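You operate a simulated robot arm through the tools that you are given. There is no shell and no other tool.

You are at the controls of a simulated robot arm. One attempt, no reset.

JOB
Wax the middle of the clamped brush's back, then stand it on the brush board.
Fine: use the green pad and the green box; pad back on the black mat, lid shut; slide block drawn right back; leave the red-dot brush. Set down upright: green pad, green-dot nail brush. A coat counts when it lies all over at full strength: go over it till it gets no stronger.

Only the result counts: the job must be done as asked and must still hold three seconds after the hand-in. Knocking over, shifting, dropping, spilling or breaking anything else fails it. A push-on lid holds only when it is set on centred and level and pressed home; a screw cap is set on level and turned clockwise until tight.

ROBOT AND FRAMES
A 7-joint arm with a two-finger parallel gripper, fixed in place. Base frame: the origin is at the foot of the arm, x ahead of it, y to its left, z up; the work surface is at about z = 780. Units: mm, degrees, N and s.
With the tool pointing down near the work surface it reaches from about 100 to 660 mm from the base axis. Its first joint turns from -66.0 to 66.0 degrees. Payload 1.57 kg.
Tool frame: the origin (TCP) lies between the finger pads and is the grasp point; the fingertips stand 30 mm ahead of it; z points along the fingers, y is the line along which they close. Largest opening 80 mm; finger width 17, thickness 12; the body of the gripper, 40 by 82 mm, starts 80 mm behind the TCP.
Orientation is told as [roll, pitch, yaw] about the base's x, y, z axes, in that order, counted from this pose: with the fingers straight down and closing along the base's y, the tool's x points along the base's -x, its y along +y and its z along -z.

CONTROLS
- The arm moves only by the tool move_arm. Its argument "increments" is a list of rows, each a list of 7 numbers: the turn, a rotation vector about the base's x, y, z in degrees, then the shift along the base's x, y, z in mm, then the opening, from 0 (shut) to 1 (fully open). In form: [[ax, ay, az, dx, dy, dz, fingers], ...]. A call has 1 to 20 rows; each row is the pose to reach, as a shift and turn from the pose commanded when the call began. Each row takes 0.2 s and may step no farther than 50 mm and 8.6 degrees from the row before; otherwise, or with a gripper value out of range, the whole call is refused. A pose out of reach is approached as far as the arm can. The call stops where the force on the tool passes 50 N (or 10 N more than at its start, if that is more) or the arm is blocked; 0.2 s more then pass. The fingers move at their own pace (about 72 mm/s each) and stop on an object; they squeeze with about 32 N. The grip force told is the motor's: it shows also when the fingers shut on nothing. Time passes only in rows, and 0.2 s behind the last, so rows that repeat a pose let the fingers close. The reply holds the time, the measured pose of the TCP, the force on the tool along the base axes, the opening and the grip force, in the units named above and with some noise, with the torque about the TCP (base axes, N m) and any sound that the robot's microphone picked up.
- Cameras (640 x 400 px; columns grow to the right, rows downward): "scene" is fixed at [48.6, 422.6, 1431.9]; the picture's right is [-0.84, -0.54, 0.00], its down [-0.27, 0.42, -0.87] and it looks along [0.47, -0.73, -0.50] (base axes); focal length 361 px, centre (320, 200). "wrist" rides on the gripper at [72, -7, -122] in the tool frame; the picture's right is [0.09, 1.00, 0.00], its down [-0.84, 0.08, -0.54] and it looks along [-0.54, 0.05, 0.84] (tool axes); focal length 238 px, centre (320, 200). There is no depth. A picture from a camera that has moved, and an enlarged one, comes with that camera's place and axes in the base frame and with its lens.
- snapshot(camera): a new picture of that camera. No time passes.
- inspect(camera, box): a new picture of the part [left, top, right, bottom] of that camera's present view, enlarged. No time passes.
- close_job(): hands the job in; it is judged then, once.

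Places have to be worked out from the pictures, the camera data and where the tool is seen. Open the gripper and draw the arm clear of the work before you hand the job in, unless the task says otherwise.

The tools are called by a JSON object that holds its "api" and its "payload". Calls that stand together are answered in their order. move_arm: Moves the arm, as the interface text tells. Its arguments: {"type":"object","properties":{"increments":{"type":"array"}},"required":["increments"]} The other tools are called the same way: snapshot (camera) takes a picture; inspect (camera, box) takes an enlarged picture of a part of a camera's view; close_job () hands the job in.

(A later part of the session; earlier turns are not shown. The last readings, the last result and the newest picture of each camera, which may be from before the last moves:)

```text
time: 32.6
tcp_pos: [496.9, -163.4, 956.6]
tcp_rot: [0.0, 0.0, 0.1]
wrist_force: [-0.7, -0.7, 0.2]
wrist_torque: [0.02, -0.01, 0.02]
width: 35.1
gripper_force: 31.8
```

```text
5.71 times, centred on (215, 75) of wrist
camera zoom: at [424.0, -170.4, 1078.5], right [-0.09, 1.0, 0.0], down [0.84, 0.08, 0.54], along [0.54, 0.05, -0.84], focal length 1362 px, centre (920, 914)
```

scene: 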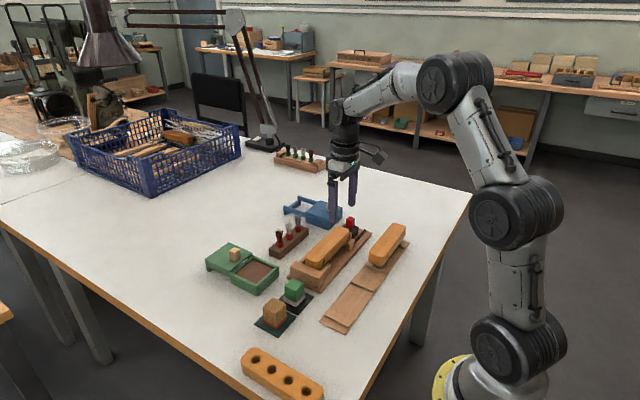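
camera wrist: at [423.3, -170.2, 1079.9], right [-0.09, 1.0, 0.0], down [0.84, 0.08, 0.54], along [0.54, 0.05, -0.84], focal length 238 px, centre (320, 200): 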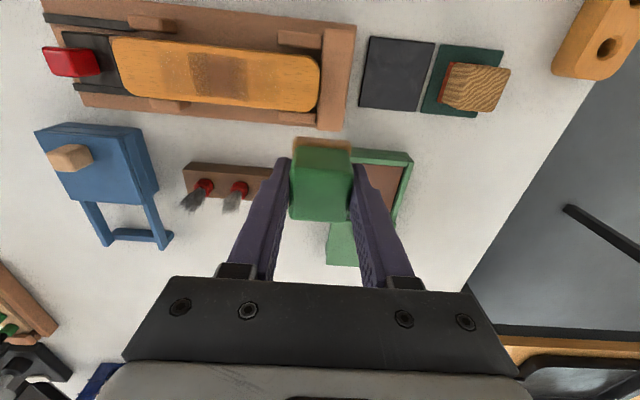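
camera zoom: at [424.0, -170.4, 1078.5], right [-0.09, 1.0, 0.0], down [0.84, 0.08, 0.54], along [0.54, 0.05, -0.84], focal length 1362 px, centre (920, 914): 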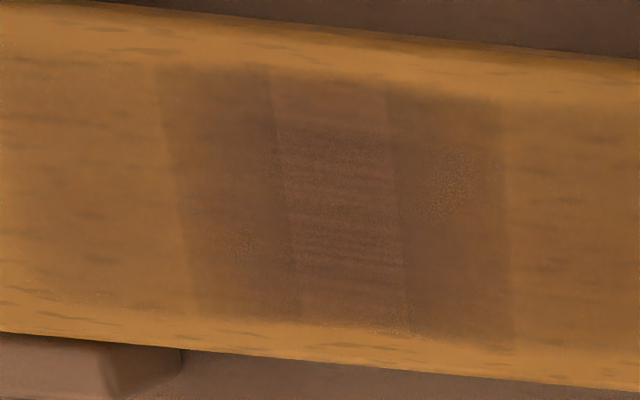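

The coat shows three columns between y≈−286 and −233 (the middle zone, x≈437–472); the centre column is darkest, the outer two weaker, and the pad was a couple of mm too far to +y. I reload the pad and then work a tighter pattern centred on the zone.

{"api": "move_arm", "payload": {"increments": [[0, 0, 0, 28, 26, -10, 0.2], [0, 0, 0, 56, 52, -20, 0.2], [0, 0, 0, 82.3, 76.3, -30, 0.2], [0, 0, 0, 82.3, 76.3, -70, 0.2], [0, 0, 0, 82.3, 76.3, -95, 0.2], [0, 0, 0, 82.3, 76.3, -103, 0.2], [0, 0, 0, 82.3, 76.3, -105, 0.2], [0, 0, 0, 82.3, 76.3, -106, 0.2], [0, 0, 0, 86.3, 76.3, -106.2, 0.2], [0, 0, 0, 82.3, 76.3, -106.2, 0.2], [0, 0, 0, 78.3, 76.3, -106.2, 0.2], [0, 0, 0, 82.3, 76.3, -106.2, 0.2], [0, 0, 0, 82.3, 76.3, -106.2, 0.2]]}}

{"api": "inspect", "payload": {"camera": "scene", "box": [225, 235, 285, 285]}}

```text
time: 35.4
tcp_pos: [578.1, -90.1, 850.7]
tcp_rot: [0.0, 0.0, 0.0]
wrist_force: [-6.7, 0.6, 15.5]
wrist_torque: [0.07, 0.08, 0.01]
width: 35.2
gripper_force: 31.8
```

```text
8.00 times, centred on (255, 260) of scene
camera zoom: at [48.1, 422.7, 1431.9], right [-0.84, -0.54, 0.0], down [-0.27, 0.42, -0.87], along [0.47, -0.73, -0.5], focal length 2884 px, centre (840, -280)
```

zoom: 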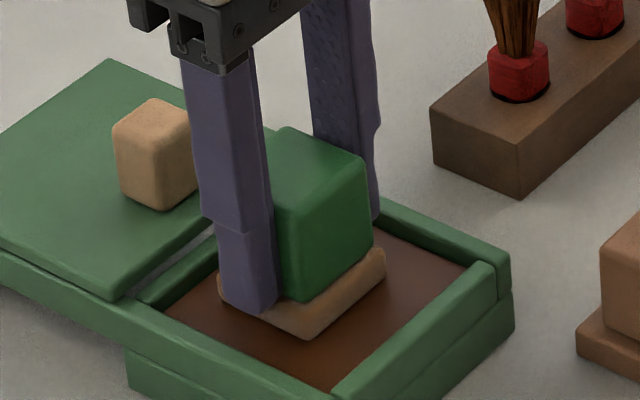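

Pad reloaded. I return to the zone centre (commanded about (455, −258.4)) and lower to light contact.

{"api": "move_arm", "payload": {"increments": [[0, 0, 0, 0, 0, 10, 0.2], [0, 0, 0, 0, 0, 45, 0.2], [0, 0, 0, 0, 0, 80, 0.2], [0, 0, 0, -42, 0, 80, 0.2], [0, 0, 0, -84, 0, 80, 0.2], [0, 0, 0, -123, 0, 80, 0.2], [0, 0, 0, -123, -42, 80, 0.2], [0, 0, 0, -123, -84, 80, 0.2], [0, 0, 0, -123, -126, 80, 0.2], [0, 0, 0, -123, -168.7, 80, 0.2], [0, 0, 0, -123, -168.7, 55, 0.2], [0, 0, 0, -123, -168.7, 42, 0.2], [0, 0, 0, -123, -168.7, 38, 0.2], [0, 0, 0, -123, -168.7, 36.4, 0.2], [0, 0, 0, -123, -168.7, 36.4, 0.2]]}}

{"api": "inspect", "payload": {"camera": "wrist", "box": [130, 60, 450, 220]}}

```text
time: 38.6
tcp_pos: [455.5, -258.3, 887.6]
tcp_rot: [-0.1, -0.2, 0.0]
wrist_force: [-3.7, 1.5, 9.8]
wrist_torque: [0.08, 0.17, -0.01]
width: 35.4
gripper_force: 31.7
```

```text
2.00 times, centred on (290, 140) of wrist
camera zoom: at [382.6, -263.9, 1008.9], right [-0.09, 1.0, 0.0], down [0.84, 0.08, 0.54], along [0.54, 0.05, -0.84], focal length 477 px, centre (380, 320)
```

zoom: 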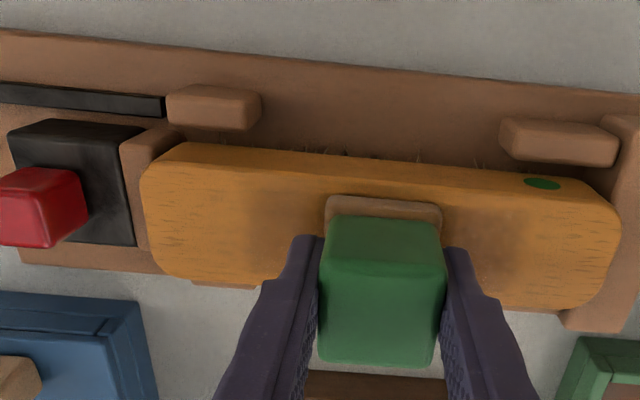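

The pad is now centred on the brush. I rub with ±6 mm along y and ±3 mm along x, several loops.

{"api": "move_arm", "payload": {"increments": [[0, 0, 0, -3, -3, 0, 0.2], [0, 0, 0, -3, -6, 0, 0.2], [0, 0, 0, 3, -6, 0, 0.2], [0, 0, 0, -3, -6, 0, 0.2], [0, 0, 0, 3, -6, 0, 0.2], [0, 0, 0, -3, -6, 0, 0.2], [0, 0, 0, 3, -6, 0, 0.2], [0, 0, 0, 3, 0, 0, 0.2], [0, 0, 0, 3, 6, 0, 0.2], [0, 0, 0, -3, 6, 0, 0.2], [0, 0, 0, 3, 6, 0, 0.2], [0, 0, 0, -3, 6, 0, 0.2], [0, 0, 0, 3, 6, 0, 0.2], [0, 0, 0, -3, 6, 0, 0.2], [0, 0, 0, -3, 0, 0, 0.2], [0, 0, 0, -3, -6, 0, 0.2], [0, 0, 0, 3, -6, 0, 0.2], [0, 0, 0, 3, 6, 0, 0.2], [0, 0, 0, -3, 6, 0, 0.2], [0, 0, 0, 0, 0, 0, 0.2]]}}

{"api": "move_arm", "payload": {"increments": [[0, 0, 0, 0, 0, 10, 0.2], [0, 0, 0, 20, 20, 50, 0.2], [0, 0, 0, 40, 60, 70, 0.2], [0, 0, 0, 40, 92.4, 70, 0.2], [0, 0, 0, 40, 92.4, 70, 0.2]]}}

{"api": "inspect", "payload": {"camera": "scene", "box": [315, 222, 367, 264]}}

{"api": "inspect", "payload": {"camera": "wrist", "box": [110, 40, 330, 115]}}

{"api": "inspect", "payload": {"camera": "wrist", "box": [160, 40, 270, 110]}}

```text
time: 42.8
tcp_pos: [453.7, -256.3, 886.1]
tcp_rot: [0.1, 0.1, -0.1]
wrist_force: [-1.9, 9.2, 21.5]
wrist_torque: [0.37, -0.13, 0.05]
width: 35.2
gripper_force: 31.6
```

```text
time: 44.0
tcp_pos: [496.3, -165.7, 954.4]
tcp_rot: [0.0, 0.1, 0.1]
wrist_force: [0.3, 0.4, -1.8]
wrist_torque: [-0.03, -0.01, 0.0]
width: 35.1
gripper_force: 31.2
```

```text
9.52 times, centred on (341, 243) of scene
camera zoom: at [48.6, 422.6, 1431.9], right [-0.84, -0.54, 0.0], down [-0.27, 0.42, -0.87], along [0.47, -0.73, -0.5], focal length 3434 px, centre (120, -210)
```

zoom: 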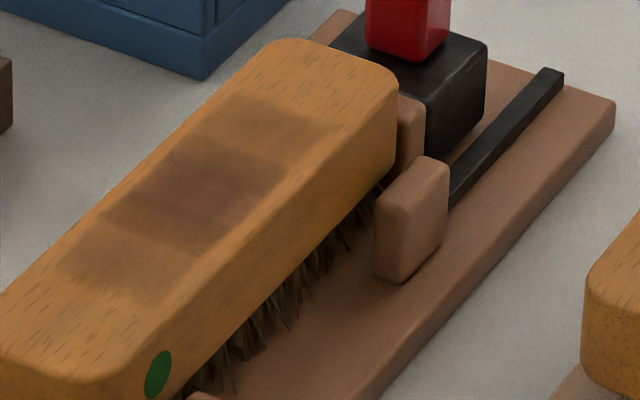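

```text
2.91 times, centred on (220, 78) of wrist
camera zoom: at [424.3, -171.4, 1076.2], right [-0.09, 1.0, 0.0], down [0.84, 0.08, 0.54], along [0.54, 0.05, -0.84], focal length 693 px, centre (611, 556)
```

zoom: 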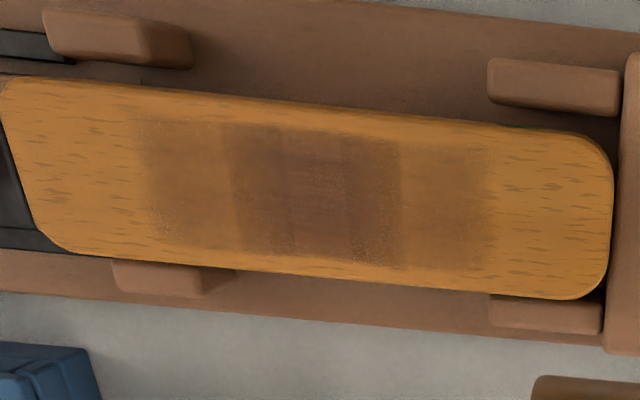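

```text
5.71 times, centred on (215, 75) of wrist
camera zoom: at [424.3, -171.4, 1076.2], right [-0.09, 1.0, 0.0], down [0.84, 0.08, 0.54], along [0.54, 0.05, -0.84], focal length 1362 px, centre (920, 914)
```

zoom: 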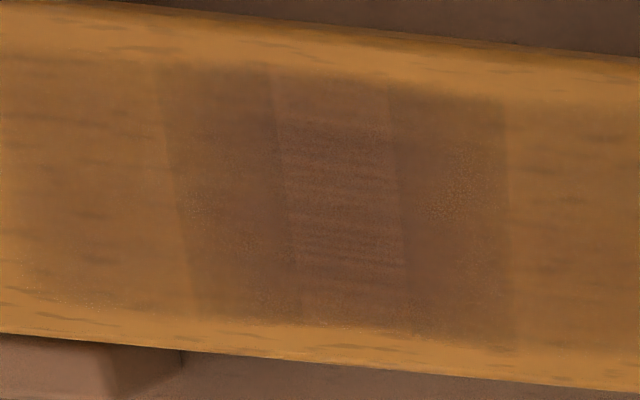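

The outer columns changed only a little; I check the felt colour now to judge how much wax remains on it.

{"api": "inspect", "payload": {"camera": "wrist", "box": [270, 130, 370, 230]}}

{"api": "inspect", "payload": {"camera": "scene", "box": [280, 200, 340, 250]}}

```text
4.00 times, centred on (320, 180) of wrist
camera zoom: at [424.3, -171.4, 1076.2], right [-0.09, 1.0, 0.0], down [0.84, 0.08, 0.54], along [0.54, 0.05, -0.84], focal length 953 px, centre (320, 280)
```

zoom: 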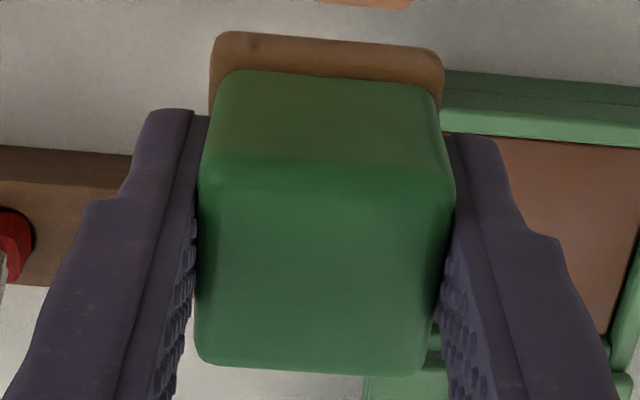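

```text
8.00 times, centred on (310, 225) of scene
camera zoom: at [48.6, 422.6, 1431.9], right [-0.84, -0.54, 0.0], down [-0.27, 0.42, -0.87], along [0.47, -0.73, -0.5], focal length 2884 px, centre (400, 0)
```

zoom: 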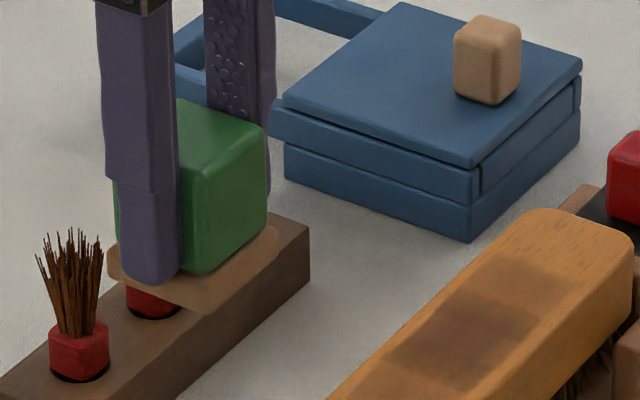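

Felt still carries wax. I reload once more and make another, longer pass slightly wider (±9 mm) to see whether the outer columns still darken.

{"api": "move_arm", "payload": {"increments": [[0, 0, 0, 28, 26, -10, 0.2], [0, 0, 0, 56, 52, -20, 0.2], [0, 0, 0, 83, 76.3, -30, 0.2], [0, 0, 0, 83, 76.3, -70, 0.2], [0, 0, 0, 83, 76.3, -95, 0.2], [0, 0, 0, 83, 76.3, -103, 0.2], [0, 0, 0, 83, 76.3, -105, 0.2], [0, 0, 0, 83, 76.3, -106, 0.2], [0, 0, 0, 87, 76.3, -106.4, 0.2], [0, 0, 0, 83, 76.3, -106.4, 0.2], [0, 0, 0, 79, 76.3, -106.4, 0.2], [0, 0, 0, 83, 76.3, -106.4, 0.2], [0, 0, 0, 83, 80, -106.4, 0.2], [0, 0, 0, 83, 76.3, -106.4, 0.2], [0, 0, 0, 83, 76.3, -106.4, 0.2]]}}

{"api": "move_arm", "payload": {"increments": [[0, 0, 0, 0, 0, 10, 0.2], [0, 0, 0, 0, 0, 45, 0.2], [0, 0, 0, 0, 0, 80, 0.2], [0, 0, 0, -42, 0, 80, 0.2], [0, 0, 0, -84, 0, 80, 0.2], [0, 0, 0, -123, 0, 80, 0.2], [0, 0, 0, -123, -42, 80, 0.2], [0, 0, 0, -123, -84, 80, 0.2], [0, 0, 0, -123, -126, 80, 0.2], [0, 0, 0, -123, -168.7, 80, 0.2], [0, 0, 0, -123, -168.7, 55, 0.2], [0, 0, 0, -123, -168.7, 42, 0.2], [0, 0, 0, -123, -168.7, 38, 0.2], [0, 0, 0, -123, -168.7, 36.4, 0.2], [0, 0, 0, -123, -168.7, 36.4, 0.2]]}}

```text
time: 47.2
tcp_pos: [578.6, -87.2, 851.1]
tcp_rot: [-0.1, -0.2, -0.1]
wrist_force: [1.8, 5.2, 15.2]
wrist_torque: [0.16, -0.04, -0.01]
width: 34.9
gripper_force: 32.4
```

```text
time: 50.4
tcp_pos: [456.4, -257.4, 885.7]
tcp_rot: [0.1, -0.1, 0.0]
wrist_force: [-3.9, 2.0, 9.5]
wrist_torque: [0.12, 0.12, 0.03]
width: 35.5
gripper_force: 32.2
```

Light contact again (9.5 N). I rub at y offsets −9 and +9 with x strokes.

{"api": "move_arm", "payload": {"increments": [[0, 0, 0, -3, -5, 0, 0.2], [0, 0, 0, -3, -9, 0, 0.2], [0, 0, 0, 4, -9, 0, 0.2], [0, 0, 0, -4, -9, 0, 0.2], [0, 0, 0, 4, -9, 0, 0.2], [0, 0, 0, -4, -9, 0, 0.2], [0, 0, 0, 4, -9, 0, 0.2], [0, 0, 0, 4, -3, 0, 0.2], [0, 0, 0, 4, 3, 0, 0.2], [0, 0, 0, 4, 9, 0, 0.2], [0, 0, 0, -4, 9, 0, 0.2], [0, 0, 0, 4, 9, 0, 0.2], [0, 0, 0, -4, 9, 0, 0.2], [0, 0, 0, 4, 9, 0, 0.2], [0, 0, 0, -4, 9, 0, 0.2], [0, 0, 0, -4, 3, 0, 0.2], [0, 0, 0, -4, -3, 0, 0.2], [0, 0, 0, -4, -9, 0, 0.2], [0, 0, 0, 4, -9, 0, 0.2], [0, 0, 0, 0, 0, 0, 0.2]]}}

{"api": "move_arm", "payload": {"increments": [[0, 0, 0, 0, 0, 10, 0.2], [0, 0, 0, 20, 20, 50, 0.2], [0, 0, 0, 40, 60, 70, 0.2], [0, 0, 0, 40, 92.4, 70, 0.2], [0, 0, 0, 40, 92.4, 70, 0.2]]}}

{"api": "inspect", "payload": {"camera": "scene", "box": [315, 222, 367, 264]}}

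{"api": "inspect", "payload": {"camera": "wrist", "box": [110, 40, 330, 115]}}

{"api": "inspect", "payload": {"camera": "wrist", "box": [160, 40, 270, 110]}}

```text
time: 54.6
tcp_pos: [454.2, -258.2, 886.6]
tcp_rot: [-0.2, -0.1, 0.0]
wrist_force: [2.1, -3.9, 8.9]
wrist_torque: [-0.17, -0.13, 0.0]
width: 35.0
gripper_force: 32.4
```

```text
time: 55.8
tcp_pos: [494.7, -163.6, 955.2]
tcp_rot: [0.0, 0.1, 0.1]
wrist_force: [0.2, -0.1, -0.8]
wrist_torque: [-0.01, 0.0, -0.01]
width: 35.1
gripper_force: 32.3
```

```text
9.52 times, centred on (341, 243) of scene
camera zoom: at [48.6, 422.6, 1431.9], right [-0.84, -0.54, 0.0], down [-0.27, 0.42, -0.87], along [0.47, -0.73, -0.5], focal length 3434 px, centre (120, -210)
```

zoom: 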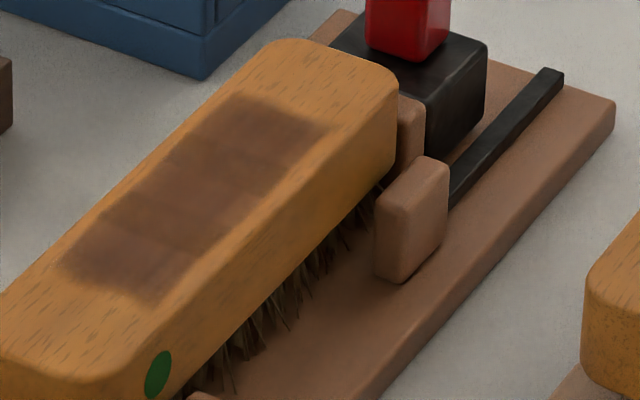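

```text
2.91 times, centred on (220, 78) of wrist
camera zoom: at [422.4, -170.7, 1077.0], right [-0.09, 1.0, 0.0], down [0.84, 0.08, 0.54], along [0.54, 0.05, -0.84], focal length 693 px, centre (611, 556)
```

zoom: 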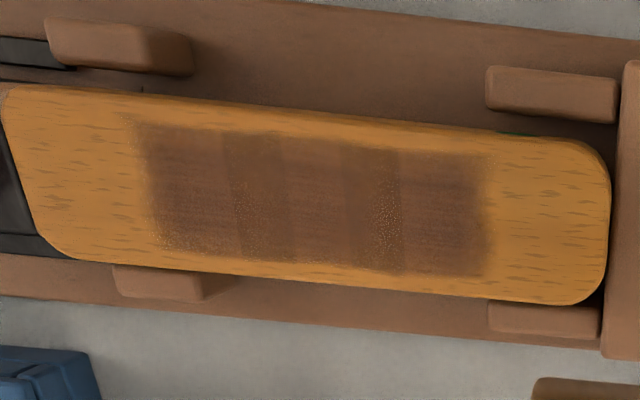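

```text
5.71 times, centred on (215, 75) of wrist
camera zoom: at [422.4, -170.7, 1077.0], right [-0.09, 1.0, 0.0], down [0.84, 0.08, 0.54], along [0.54, 0.05, -0.84], focal length 1362 px, centre (920, 914)
```

zoom: 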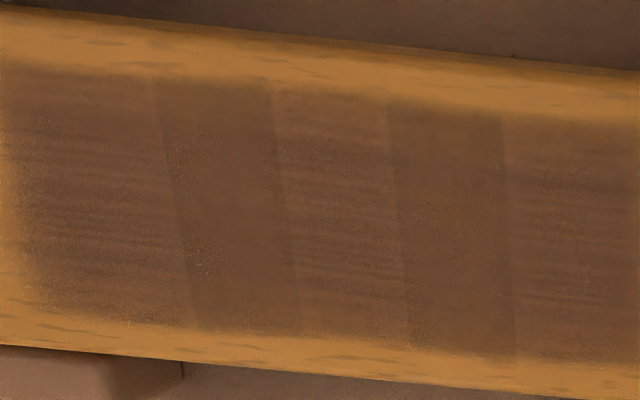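

Now the coat region is clear: a zone about y −310…−206, x 437–472, which has become nearly uniform after rubbing further out. I reload and go over the whole zone again (pad centre ±22 mm) to bring it all to full strength.

{"api": "move_arm", "payload": {"increments": [[0, 0, 0, 28, 26, -10, 0.2], [0, 0, 0, 56, 52, -20, 0.2], [0, 0, 0, 83, 76.3, -30, 0.2], [0, 0, 0, 83, 76.3, -70, 0.2], [0, 0, 0, 83, 76.3, -95, 0.2], [0, 0, 0, 83, 76.3, -103, 0.2], [0, 0, 0, 83, 76.3, -105, 0.2], [0, 0, 0, 83, 76.3, -106, 0.2], [0, 0, 0, 87, 76.3, -106.4, 0.2], [0, 0, 0, 83, 76.3, -106.4, 0.2], [0, 0, 0, 79, 76.3, -106.4, 0.2], [0, 0, 0, 83, 76.3, -106.4, 0.2], [0, 0, 0, 83, 80, -106.4, 0.2], [0, 0, 0, 83, 76.3, -106.4, 0.2], [0, 0, 0, 83, 76.3, -106.4, 0.2]]}}

{"api": "move_arm", "payload": {"increments": [[0, 0, 0, 0, 0, 10, 0.2], [0, 0, 0, 0, 0, 45, 0.2], [0, 0, 0, 0, 0, 80, 0.2], [0, 0, 0, -42, 0, 80, 0.2], [0, 0, 0, -84, 0, 80, 0.2], [0, 0, 0, -123, 0, 80, 0.2], [0, 0, 0, -123, -42, 80, 0.2], [0, 0, 0, -123, -84, 80, 0.2], [0, 0, 0, -123, -126, 80, 0.2], [0, 0, 0, -123, -168.7, 80, 0.2], [0, 0, 0, -123, -168.7, 55, 0.2], [0, 0, 0, -123, -168.7, 42, 0.2], [0, 0, 0, -123, -168.7, 38, 0.2], [0, 0, 0, -123, -168.7, 36.4, 0.2], [0, 0, 0, -123, -168.7, 36.4, 0.2]]}}

```text
time: 59.0
tcp_pos: [578.2, -87.0, 849.8]
tcp_rot: [0.2, -0.3, 0.0]
wrist_force: [0.3, 5.6, 17.2]
wrist_torque: [0.19, 0.0, 0.02]
width: 35.3
gripper_force: 32.4
```

```text
time: 62.2
tcp_pos: [455.8, -257.0, 886.3]
tcp_rot: [-0.1, -0.2, 0.0]
wrist_force: [-2.4, 1.5, 9.0]
wrist_torque: [0.09, 0.08, -0.02]
width: 35.1
gripper_force: 31.8
```

Contact steady at 9 N. I sweep slowly to −22 mm, then +22 mm, with small x strokes.

{"api": "move_arm", "payload": {"increments": [[0, 0, 0, -3, -6, 0, 0.2], [0, 0, 0, 3, -11, 0, 0.2], [0, 0, 0, -3, -16, 0, 0.2], [0, 0, 0, 3, -20, 0, 0.2], [0, 0, 0, -3, -22, 0, 0.2], [0, 0, 0, 3, -22, 0, 0.2], [0, 0, 0, -3, -20, 0, 0.2], [0, 0, 0, 3, -14, 0, 0.2], [0, 0, 0, -3, -8, 0, 0.2], [0, 0, 0, 3, -2, 0, 0.2], [0, 0, 0, -3, 4, 0, 0.2], [0, 0, 0, 3, 10, 0, 0.2], [0, 0, 0, -3, 16, 0, 0.2], [0, 0, 0, 3, 20, 0, 0.2], [0, 0, 0, -3, 22, 0, 0.2], [0, 0, 0, 3, 22, 0, 0.2], [0, 0, 0, -3, 20, 0, 0.2], [0, 0, 0, 3, 14, 0, 0.2], [0, 0, 0, -3, 7, 0, 0.2], [0, 0, 0, 0, 0, 0, 0.2]]}}

{"api": "move_arm", "payload": {"increments": [[0, 0, 0, 0, 0, 10, 0.2], [0, 0, 0, 20, 20, 50, 0.2], [0, 0, 0, 40, 60, 70, 0.2], [0, 0, 0, 40, 92.4, 70, 0.2], [0, 0, 0, 40, 92.4, 70, 0.2]]}}

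{"api": "inspect", "payload": {"camera": "scene", "box": [315, 222, 367, 264]}}

{"api": "inspect", "payload": {"camera": "wrist", "box": [110, 40, 330, 115]}}

{"api": "inspect", "payload": {"camera": "wrist", "box": [160, 40, 270, 110]}}

```text
time: 66.4
tcp_pos: [456.9, -256.3, 887.1]
tcp_rot: [0.0, 0.2, 0.0]
wrist_force: [-2.4, 5.5, 15.1]
wrist_torque: [0.29, 0.0, 0.05]
width: 35.3
gripper_force: 31.9
```

```text
time: 67.6
tcp_pos: [492.8, -162.2, 953.8]
tcp_rot: [0.0, 0.0, 0.1]
wrist_force: [-0.6, 0.3, 0.8]
wrist_torque: [-0.01, 0.03, -0.01]
width: 35.1
gripper_force: 32.7
```

```text
9.52 times, centred on (341, 243) of scene
camera zoom: at [48.6, 422.6, 1431.9], right [-0.84, -0.54, 0.0], down [-0.27, 0.42, -0.87], along [0.47, -0.73, -0.5], focal length 3434 px, centre (120, -210)
```

zoom: 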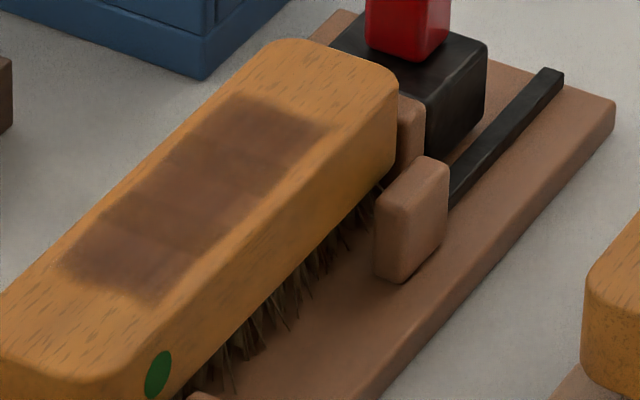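

```text
2.91 times, centred on (220, 78) of wrist
camera zoom: at [420.6, -169.5, 1076.6], right [-0.09, 1.0, 0.0], down [0.84, 0.08, 0.54], along [0.54, 0.05, -0.84], focal length 693 px, centre (611, 556)
```

zoom: 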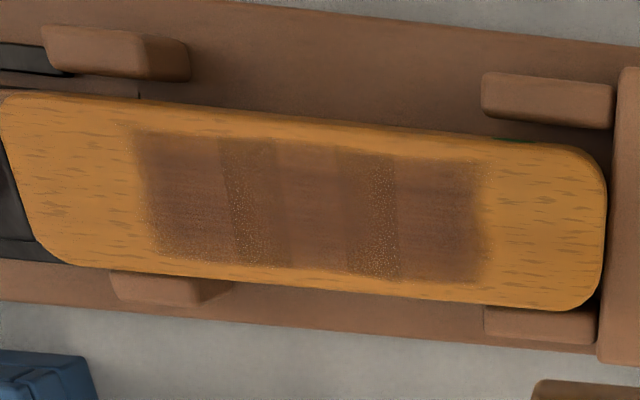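

```text
5.71 times, centred on (215, 75) of wrist
camera zoom: at [420.6, -169.5, 1076.6], right [-0.09, 1.0, 0.0], down [0.84, 0.08, 0.54], along [0.54, 0.05, -0.84], focal length 1362 px, centre (920, 914)
```

zoom: 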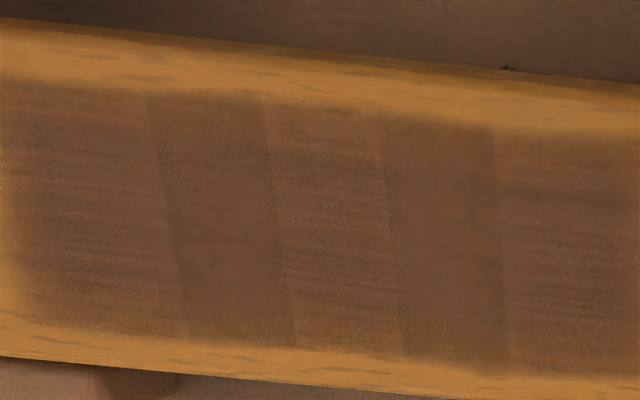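

All three sections now look about equally dark. To be sure nothing gets stronger, I reload and do one more full pass, then compare.

{"api": "move_arm", "payload": {"increments": [[0, 0, 0, 28, 26, -10, 0.2], [0, 0, 0, 56, 52, -20, 0.2], [0, 0, 0, 83, 76.3, -30, 0.2], [0, 0, 0, 83, 76.3, -70, 0.2], [0, 0, 0, 83, 76.3, -95, 0.2], [0, 0, 0, 83, 76.3, -103, 0.2], [0, 0, 0, 83, 76.3, -105, 0.2], [0, 0, 0, 83, 76.3, -106, 0.2], [0, 0, 0, 87, 76.3, -106.4, 0.2], [0, 0, 0, 83, 76.3, -106.4, 0.2], [0, 0, 0, 79, 76.3, -106.4, 0.2], [0, 0, 0, 83, 76.3, -106.4, 0.2], [0, 0, 0, 83, 80, -106.4, 0.2], [0, 0, 0, 83, 76.3, -106.4, 0.2], [0, 0, 0, 83, 76.3, -106.4, 0.2]]}}

{"api": "move_arm", "payload": {"increments": [[0, 0, 0, 0, 0, 10, 0.2], [0, 0, 0, 0, 0, 45, 0.2], [0, 0, 0, 0, 0, 80, 0.2], [0, 0, 0, -42, 0, 80, 0.2], [0, 0, 0, -84, 0, 80, 0.2], [0, 0, 0, -123, 0, 80, 0.2], [0, 0, 0, -123, -42, 80, 0.2], [0, 0, 0, -123, -84, 80, 0.2], [0, 0, 0, -123, -126, 80, 0.2], [0, 0, 0, -123, -168.7, 80, 0.2], [0, 0, 0, -123, -168.7, 55, 0.2], [0, 0, 0, -123, -168.7, 42, 0.2], [0, 0, 0, -123, -168.7, 38, 0.2], [0, 0, 0, -123, -168.7, 36.4, 0.2], [0, 0, 0, -123, -168.7, 36.4, 0.2]]}}

{"api": "move_arm", "payload": {"increments": [[0, 0, 0, -3, -6, -0.2, 0.2], [0, 0, 0, 3, -11, -0.2, 0.2], [0, 0, 0, -3, -16, -0.2, 0.2], [0, 0, 0, 3, -20, -0.2, 0.2], [0, 0, 0, -3, -22, -0.2, 0.2], [0, 0, 0, 3, -22, -0.2, 0.2], [0, 0, 0, -3, -20, -0.2, 0.2], [0, 0, 0, 3, -14, -0.2, 0.2], [0, 0, 0, -3, -8, -0.2, 0.2], [0, 0, 0, 3, -2, -0.2, 0.2], [0, 0, 0, -3, 4, -0.2, 0.2], [0, 0, 0, 3, 10, -0.2, 0.2], [0, 0, 0, -3, 16, -0.2, 0.2], [0, 0, 0, 3, 20, -0.2, 0.2], [0, 0, 0, -3, 22, -0.2, 0.2], [0, 0, 0, 3, 22, -0.2, 0.2], [0, 0, 0, -3, 20, -0.2, 0.2], [0, 0, 0, 3, 14, -0.2, 0.2], [0, 0, 0, -3, 7, -0.2, 0.2], [0, 0, 0, 0, 0, 0, 0.2]]}}

{"api": "move_arm", "payload": {"increments": [[0, 0, 0, 0, 0, 10, 0.2], [0, 0, 0, 20, 20, 50, 0.2], [0, 0, 0, 40, 60, 70, 0.2], [0, 0, 0, 40, 92.4, 70, 0.2], [0, 0, 0, 40, 92.4, 70, 0.2]]}}

{"api": "inspect", "payload": {"camera": "scene", "box": [315, 222, 367, 264]}}

{"api": "inspect", "payload": {"camera": "wrist", "box": [110, 40, 330, 115]}}

{"api": "inspect", "payload": {"camera": "wrist", "box": [160, 40, 270, 110]}}

```text
time: 70.8
tcp_pos: [579.2, -88.2, 851.2]
tcp_rot: [0.0, -0.3, 0.0]
wrist_force: [-0.6, 6.6, 14.9]
wrist_torque: [0.23, 0.04, 0.03]
width: 35.1
gripper_force: 31.8
```

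```text
time: 74.0
tcp_pos: [456.0, -258.7, 887.4]
tcp_rot: [0.0, -0.1, 0.0]
wrist_force: [-0.7, -0.9, 3.1]
wrist_torque: [-0.01, 0.05, -0.03]
width: 35.0
gripper_force: 32.1
```

```text
time: 78.2
tcp_pos: [453.3, -257.2, 887.8]
tcp_rot: [0.0, 0.0, 0.0]
wrist_force: [-2.7, 10.4, 26.5]
wrist_torque: [0.49, 0.01, 0.06]
width: 35.5
gripper_force: 32.0
```

```text
time: 79.4
tcp_pos: [494.4, -164.0, 955.1]
tcp_rot: [0.0, 0.0, 0.0]
wrist_force: [-0.2, -0.2, 0.1]
wrist_torque: [-0.01, 0.0, -0.01]
width: 35.2
gripper_force: 31.8
```

```text
9.52 times, centred on (341, 243) of scene
camera zoom: at [48.6, 422.6, 1431.9], right [-0.84, -0.54, 0.0], down [-0.27, 0.42, -0.87], along [0.47, -0.73, -0.5], focal length 3434 px, centre (120, -210)
```

zoom: 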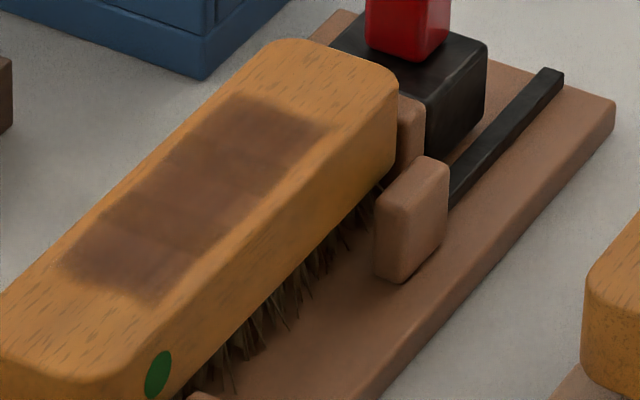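

```text
2.91 times, centred on (220, 78) of wrist
camera zoom: at [422.9, -170.8, 1077.0], right [-0.09, 1.0, 0.0], down [0.84, 0.08, 0.54], along [0.54, 0.05, -0.84], focal length 693 px, centre (611, 556)
```

zoom: 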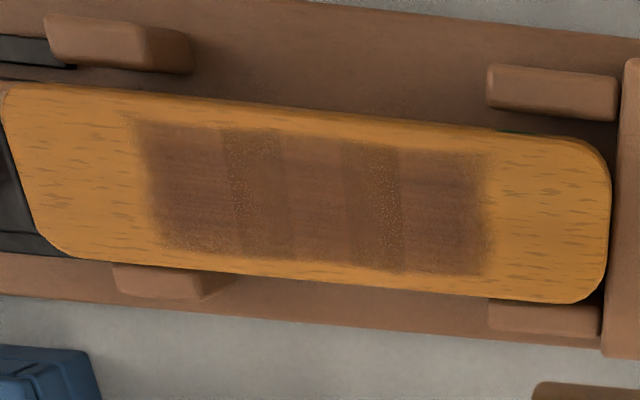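

```text
5.71 times, centred on (215, 75) of wrist
camera zoom: at [422.9, -170.8, 1077.0], right [-0.09, 1.0, 0.0], down [0.84, 0.08, 0.54], along [0.54, 0.05, -0.84], focal length 1362 px, centre (920, 914)
```

zoom: 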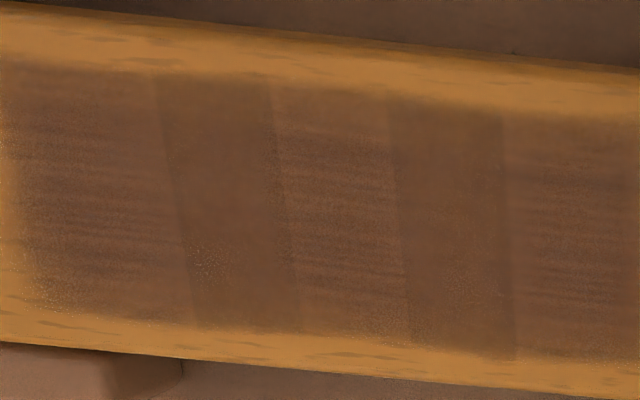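

No change from the previous pass — the coat is saturated and uniform. Now I return the pad to the black mat at its original grip pose (444.2, −84.7, ~826.7), lowering gently.

{"api": "move_arm", "payload": {"increments": [[0, 0, 0, -17, 27, -10, 0.2], [0, 0, 0, -34, 54, -30, 0.2], [0, 0, 0, -50.8, 81.3, -56, 0.2], [0, 0, 0, -50.8, 81.3, -90, 0.2], [0, 0, 0, -50.8, 81.3, -115, 0.2], [0, 0, 0, -50.8, 81.3, -124, 0.2], [0, 0, 0, -50.8, 81.3, -127, 0.2], [0, 0, 0, -50.8, 81.3, -128.5, 0.2], [0, 0, 0, -50.8, 81.3, -128.5, 0.2]]}}

{"api": "inspect", "payload": {"camera": "scene", "box": [240, 240, 340, 320]}}

{"api": "inspect", "payload": {"camera": "wrist", "box": [240, 90, 400, 250]}}

```text
time: 81.4
tcp_pos: [444.8, -82.9, 827.7]
tcp_rot: [-0.1, 0.1, 0.0]
wrist_force: [1.5, 0.0, 0.2]
wrist_torque: [0.03, -0.02, -0.03]
width: 35.3
gripper_force: 32.3
```

```text
5.00 times, centred on (290, 280) of scene
camera zoom: at [48.6, 422.6, 1431.9], right [-0.84, -0.54, 0.0], down [-0.27, 0.42, -0.87], along [0.47, -0.73, -0.5], focal length 1803 px, centre (470, -200)
```

zoom: 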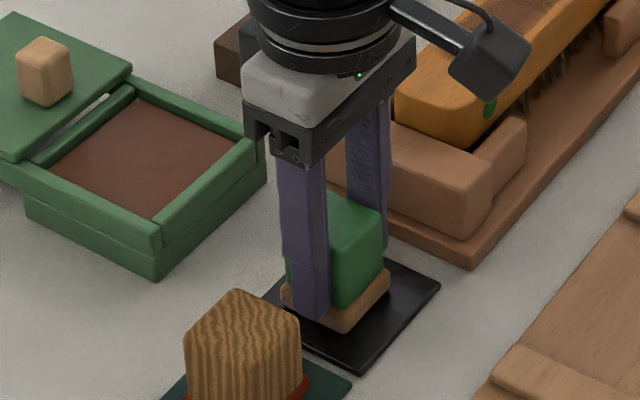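

```text
2.50 times, centred on (320, 170) of wrist
camera zoom: at [371.6, -89.5, 949.5], right [-0.09, 1.0, 0.0], down [0.84, 0.08, 0.54], along [0.54, 0.05, -0.84], focal length 596 px, centre (320, 275)
```

zoom: 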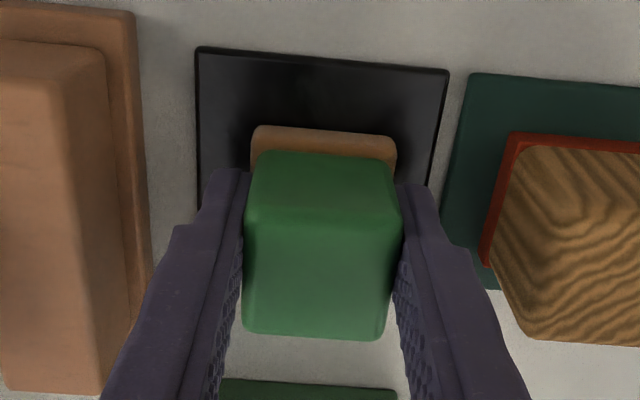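

Pad is over the mat with no contact yet; I lower the last millimetre or so.

{"api": "move_arm", "payload": {"increments": [[0, 0, 0, 0, 0, -0.7, 0.2], [0, 0, 0, 0, 0, -1.2, 0.2], [0, 0, 0, 0, 0, -1.2, 0.2]]}}

```text
time: 82.2
tcp_pos: [445.4, -82.9, 826.6]
tcp_rot: [-0.1, 0.1, 0.0]
wrist_force: [-0.1, -0.1, 0.1]
wrist_torque: [-0.02, -0.04, -0.01]
width: 35.2
gripper_force: 31.8
```

{"api": "move_arm", "payload": {"increments": [[0, 0, 0, 0, 0, -0.5, 0.2], [0, 0, 0, 0, 0, -1.0, 0.2], [0, 0, 0, 0, 0, -1.0, 0.2]]}}

```text
time: 83.0
tcp_pos: [443.9, -82.3, 825.6]
tcp_rot: [0.0, 0.0, 0.0]
wrist_force: [-0.5, -0.2, 3.9]
wrist_torque: [-0.04, -0.02, 0.0]
width: 35.2
gripper_force: 32.2
```

The pad rests on the mat (3.9 N). I open the fingers to 56 mm and then lift straight up.

{"api": "move_arm", "payload": {"increments": [[0, 0, 0, 0, 0, 0, 0.5], [0, 0, 0, 0, 0, 0, 0.6], [0, 0, 0, 0, 0, 0, 0.7], [0, 0, 0, 0, 0, 0, 0.7], [0, 0, 0, 0, 0, 20, 0.7], [0, 0, 0, 0, 0, 50, 0.7], [0, 0, 0, 0, 0, 85, 0.7], [0, 0, 0, 0, 0, 85, 0.7]]}}

{"api": "snapshot", "payload": {"camera": "wrist"}}

{"api": "inspect", "payload": {"camera": "scene", "box": [195, 215, 335, 335]}}

```text
time: 84.8
tcp_pos: [444.5, -82.7, 910.6]
tcp_rot: [0.0, 0.0, 0.0]
wrist_force: [0.7, 0.8, -0.3]
wrist_torque: [0.04, 0.0, -0.01]
width: 56.0
gripper_force: 0.0
```

```text
taken
camera wrist: at [371.2, -89.3, 1033.1], right [-0.09, 1.0, 0.0], down [0.84, 0.08, 0.54], along [0.54, 0.05, -0.84], focal length 238 px, centre (320, 200)
```

wrist: 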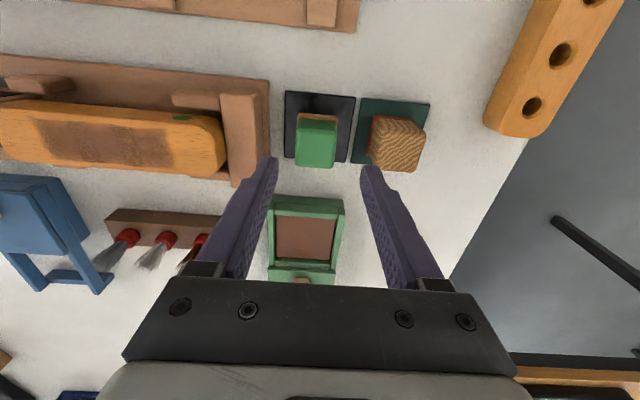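

```text
3.33 times, centred on (265, 275) of scene
camera zoom: at [48.6, 422.6, 1431.9], right [-0.84, -0.54, 0.0], down [-0.27, 0.42, -0.87], along [0.47, -0.73, -0.5], focal length 1202 px, centre (503, -50)
```

zoom: 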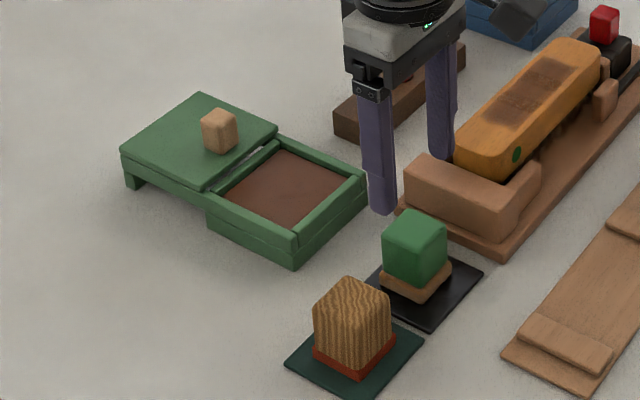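

The pad stands properly on the mat. Next the lid: I move toward the green box to view the lid and knob from closer.

{"api": "move_arm", "payload": {"increments": [[0, 0, 0, 45, -2, 10, 0.7], [0, 0, 0, 90, -4, 25, 0.7], [0, 0, 0, 130, -5, 35, 0.7], [0, 0, 0, 160, -5, 35, 0.7], [0, 0, 0, 160, -5, 35, 0.7]]}}

{"api": "snapshot", "payload": {"camera": "wrist"}}

{"api": "inspect", "payload": {"camera": "wrist", "box": [260, 80, 380, 200]}}

{"api": "inspect", "payload": {"camera": "scene", "box": [200, 230, 290, 305]}}

```text
time: 86.0
tcp_pos: [604.3, -88.0, 943.7]
tcp_rot: [0.1, 0.0, 0.0]
wrist_force: [-0.2, 0.2, -0.3]
wrist_torque: [-0.01, 0.01, 0.0]
width: 56.1
gripper_force: 0.0
```

```text
taken
camera wrist: at [531.3, -94.5, 1066.6], right [-0.09, 1.0, 0.0], down [0.84, 0.08, 0.54], along [0.54, 0.05, -0.84], focal length 238 px, centre (320, 200)
```

wrist: 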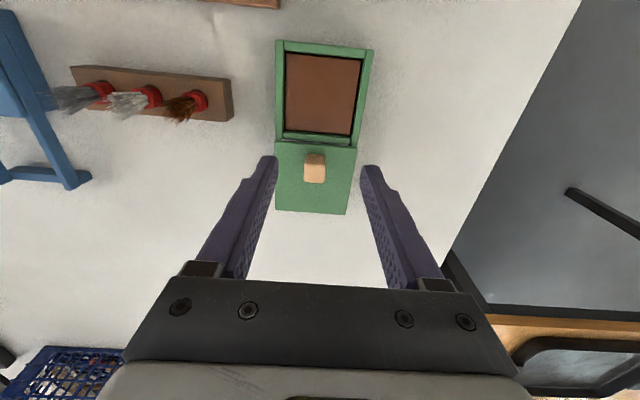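

```text
3.33 times, centred on (320, 140) of wrist
camera zoom: at [531.3, -94.5, 1066.6], right [-0.09, 1.0, 0.0], down [0.84, 0.08, 0.54], along [0.54, 0.05, -0.84], focal length 794 px, centre (320, 400)
```

zoom: 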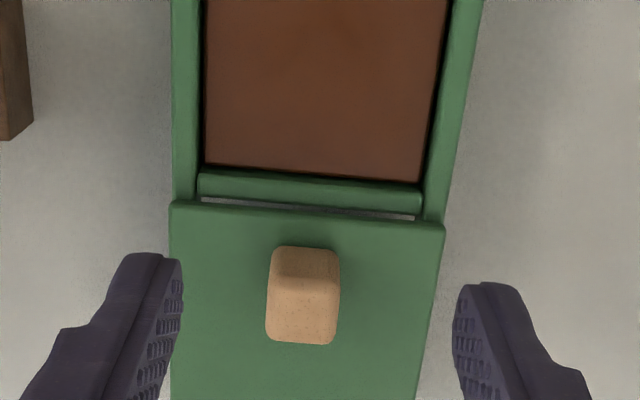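

```text
5.33 times, centred on (245, 268) of scene
camera zoom: at [48.6, 422.6, 1431.9], right [-0.84, -0.54, 0.0], down [-0.27, 0.42, -0.87], along [0.47, -0.73, -0.5], focal length 1923 px, centre (720, -160)
```

zoom: 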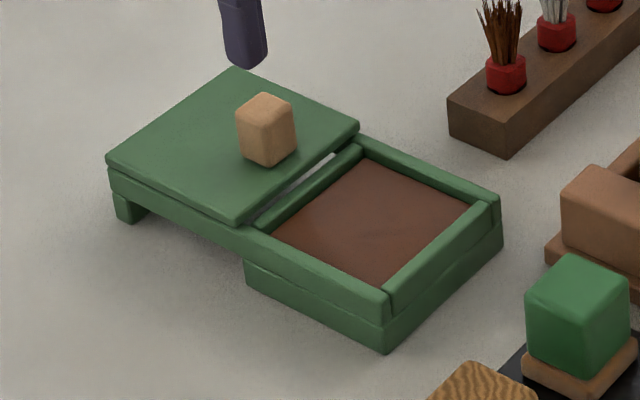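

The knob top is at about (642, −89.6, 845), roughly 20 mm square, lid surface near z≈818. I position above the knob and descend to grip it with fingertips just above the lid.

{"api": "move_arm", "payload": {"increments": [[0, 0, 0, 20, 0, -20, 0.6], [0, 0, 0, 37.8, 0, -45, 0.6], [0, 0, 0, 37.8, 0, -75, 0.6], [0, 0, 0, 37.8, 0, -88, 0.6], [0, 0, 0, 37.8, 0, -93, 0.6], [0, 0, 0, 37.8, 0, -93, 0.6]]}}

{"api": "snapshot", "payload": {"camera": "wrist"}}

{"api": "inspect", "payload": {"camera": "scene", "box": [200, 210, 290, 285]}}

```text
time: 87.4
tcp_pos: [641.3, -88.9, 851.4]
tcp_rot: [-0.1, -0.1, 0.0]
wrist_force: [-1.3, 0.4, 2.8]
wrist_torque: [0.02, 0.03, 0.01]
width: 47.7
gripper_force: 0.0
```

```text
taken
camera wrist: at [568.4, -95.1, 974.2], right [-0.09, 1.0, 0.0], down [0.84, 0.08, 0.54], along [0.54, 0.05, -0.84], focal length 238 px, centre (320, 200)
```

wrist: 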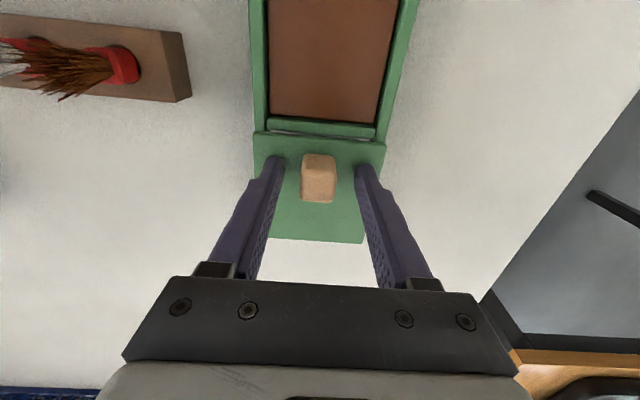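

```text
5.33 times, centred on (245, 248) of scene
camera zoom: at [48.5, 422.6, 1431.9], right [-0.84, -0.54, 0.0], down [-0.27, 0.42, -0.87], along [0.47, -0.73, -0.5], focal length 1923 px, centre (720, -53)
```

zoom: 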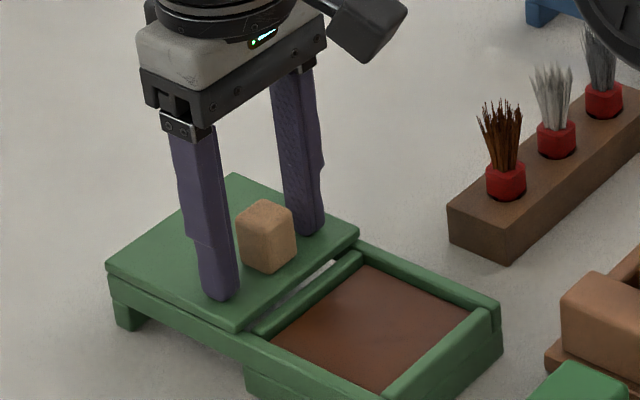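

The fingertips just touch the lid surface (2.8 N), straddling the knob centrally. I raise 2 mm and close on the knob.

{"api": "move_arm", "payload": {"increments": [[0, 0, 0, 0, 0, 2, 0.6], [0, 0, 0, 0, 0, 2, 0.3], [0, 0, 0, 0, 0, 2, 0.1], [0, 0, 0, 0, 0, 2, 0.1], [0, 0, 0, 0, 0, 2, 0.1], [0, 0, 0, 0, 0, 2, 0.1]]}}

```text
time: 88.8
tcp_pos: [640.9, -90.9, 853.2]
tcp_rot: [-0.1, -0.1, 0.0]
wrist_force: [-0.5, -8.6, -3.2]
wrist_torque: [-0.08, -0.16, 0.02]
width: 21.4
gripper_force: 34.6
```

Knob gripped (21.4 mm) with a slight side load; I shift ~1 mm in −y to relieve it and start drawing the lid in −x slowly.

{"api": "move_arm", "payload": {"increments": [[0, 0, 0, 0, -1, 0, 0.1], [0, 0, 0, -4, -1, 0, 0.1], [0, 0, 0, -8, -1, 0, 0.1], [0, 0, 0, -12, -1, 0, 0.1], [0, 0, 0, -16, -1, 0, 0.1], [0, 0, 0, -20, -1, 0, 0.1], [0, 0, 0, -20, -1, 0, 0.1]]}}

{"api": "inspect", "payload": {"camera": "scene", "box": [200, 210, 290, 285]}}

```text
time: 90.4
tcp_pos: [621.6, -90.1, 853.8]
tcp_rot: [-0.1, 0.1, 0.1]
wrist_force: [-1.1, -9.0, -10.5]
wrist_torque: [-0.14, -0.14, 0.02]
width: 21.3
gripper_force: 35.0
```

```text
5.33 times, centred on (245, 248) of scene
camera zoom: at [48.8, 422.4, 1432.0], right [-0.84, -0.54, 0.0], down [-0.27, 0.42, -0.87], along [0.47, -0.73, -0.5], focal length 1923 px, centre (720, -53)
```

zoom: 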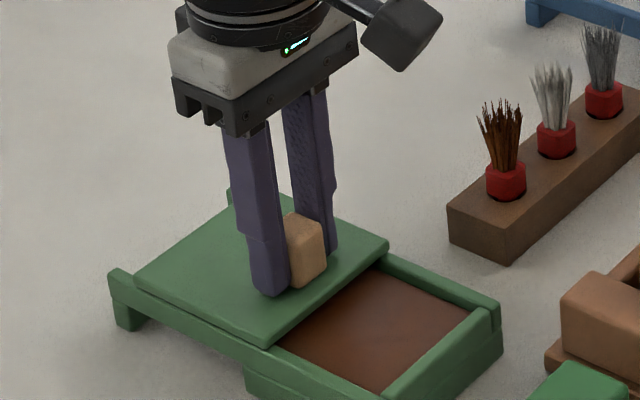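

The lid slides well with the tool. I relieve the upward and side loads slightly and continue pulling toward −x.

{"api": "move_arm", "payload": {"increments": [[0, 0, 0, 0, -0.8, -0.8, 0.1], [0, 0, 0, -5, -0.8, -0.8, 0.1], [0, 0, 0, -10, -0.8, -0.8, 0.1], [0, 0, 0, -15, -0.8, -0.8, 0.1], [0, 0, 0, -20, -0.8, -0.8, 0.1], [0, 0, 0, -25, -0.8, -0.8, 0.1], [0, 0, 0, -30, -0.8, -0.8, 0.1], [0, 0, 0, -35, -0.8, -0.8, 0.1], [0, 0, 0, -35, -0.8, -0.8, 0.1]]}}

{"api": "inspect", "payload": {"camera": "scene", "box": [200, 210, 290, 285]}}

{"api": "snapshot", "payload": {"camera": "wrist"}}

```text
time: 92.4
tcp_pos: [586.8, -89.8, 853.8]
tcp_rot: [0.0, 0.0, 0.0]
wrist_force: [0.8, 0.3, -4.4]
wrist_torque: [-0.05, -0.52, -0.04]
width: 21.7
gripper_force: 34.5
```

```text
5.33 times, centred on (245, 248) of scene
camera zoom: at [48.6, 422.6, 1431.9], right [-0.84, -0.54, 0.0], down [-0.27, 0.42, -0.87], along [0.47, -0.73, -0.5], focal length 1923 px, centre (720, -53)
```

zoom: 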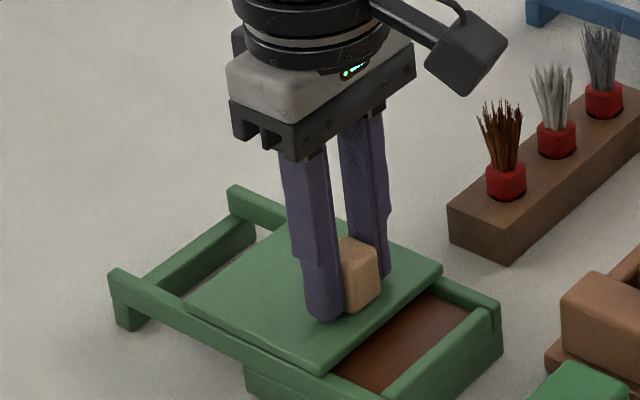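

```text
taken
camera wrist: at [514.0, -96.7, 975.7], right [-0.09, 1.0, 0.0], down [0.84, 0.08, 0.54], along [0.54, 0.05, -0.84], focal length 238 px, centre (320, 200)
```

wrist: 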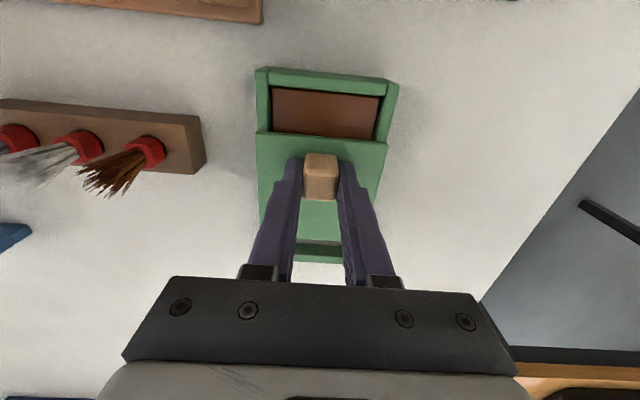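

About 30 mm of wax is still exposed. I continue in smaller steps and watch for the end stop.

{"api": "move_arm", "payload": {"increments": [[0, 0, 0, -4, 0, 0, 0.1], [0, 0, 0, -8, 0, 0, 0.1], [0, 0, 0, -12, 0, 0, 0.1], [0, 0, 0, -16, 0, 0, 0.1], [0, 0, 0, -20, 0, 0, 0.1], [0, 0, 0, -23, 0, 0, 0.1], [0, 0, 0, -23, 0, 0, 0.1]]}}

{"api": "inspect", "payload": {"camera": "scene", "box": [200, 210, 290, 285]}}

{"api": "inspect", "payload": {"camera": "wrist", "box": [230, 60, 410, 270]}}

```text
time: 94.0
tcp_pos: [564.4, -89.3, 853.7]
tcp_rot: [0.0, 0.0, 0.0]
wrist_force: [-0.3, 14.7, 2.6]
wrist_torque: [0.19, -0.2, 0.03]
width: 21.5
gripper_force: 34.4
```

```text
5.33 times, centred on (245, 248) of scene
camera zoom: at [48.5, 423.0, 1431.8], right [-0.84, -0.54, 0.0], down [-0.27, 0.42, -0.87], along [0.47, -0.73, -0.5], focal length 1923 px, centre (720, -53)
```

zoom: 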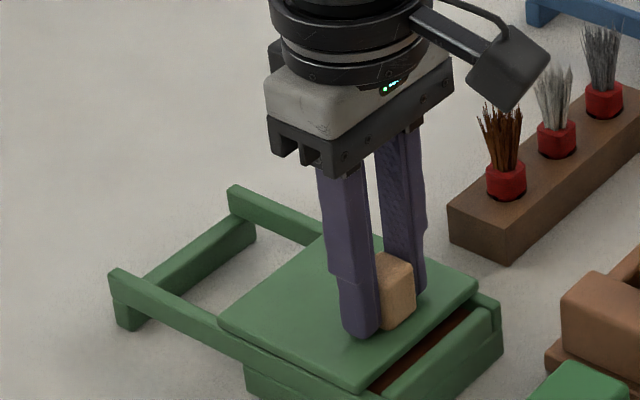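

```text
1.90 times, centred on (320, 165) of wrist
camera zoom: at [491.6, -96.7, 975.7], right [-0.09, 1.0, 0.0], down [0.84, 0.08, 0.54], along [0.54, 0.05, -0.84], focal length 454 px, centre (320, 267)
```

zoom: 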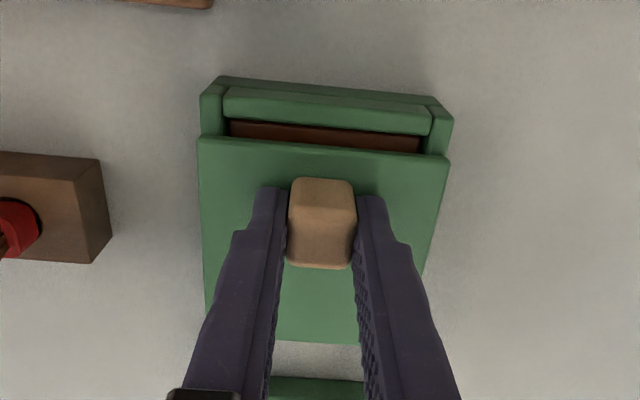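

Still ~10 mm of wax showing plus the front wall; side force +14.7 N suggests shifting back +1 mm in y. I continue in 3 mm steps.

{"api": "move_arm", "payload": {"increments": [[0, 0, 0, 0, 1, 0, 0.1], [0, 0, 0, -3, 1, 0, 0.1], [0, 0, 0, -6, 1, 0, 0.1], [0, 0, 0, -9, 1, 0, 0.1], [0, 0, 0, -9, 1, 0, 0.1]]}}

{"api": "inspect", "payload": {"camera": "wrist", "box": [230, 60, 410, 270]}}

{"api": "inspect", "payload": {"camera": "scene", "box": [200, 210, 290, 285]}}

```text
time: 95.2
tcp_pos: [555.5, -90.3, 854.1]
tcp_rot: [-0.1, 0.0, 0.0]
wrist_force: [0.3, -1.7, -3.0]
wrist_torque: [0.03, -0.74, 0.0]
width: 21.1
gripper_force: 34.4
```

```text
1.90 times, centred on (320, 165) of wrist
camera zoom: at [482.2, -96.4, 975.8], right [-0.09, 1.0, 0.0], down [0.84, 0.08, 0.54], along [0.54, 0.05, -0.84], focal length 454 px, centre (320, 267)
```

zoom: 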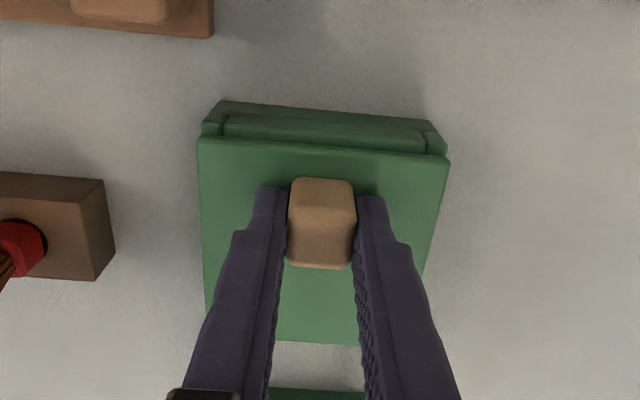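

```text
5.33 times, centred on (245, 248) of scene
camera zoom: at [48.6, 422.6, 1431.9], right [-0.84, -0.54, 0.0], down [-0.27, 0.42, -0.87], along [0.47, -0.73, -0.5], focal length 1923 px, centre (720, -53)
```

zoom: 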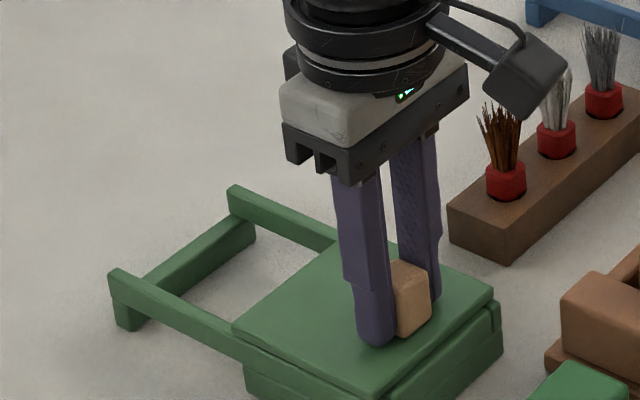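

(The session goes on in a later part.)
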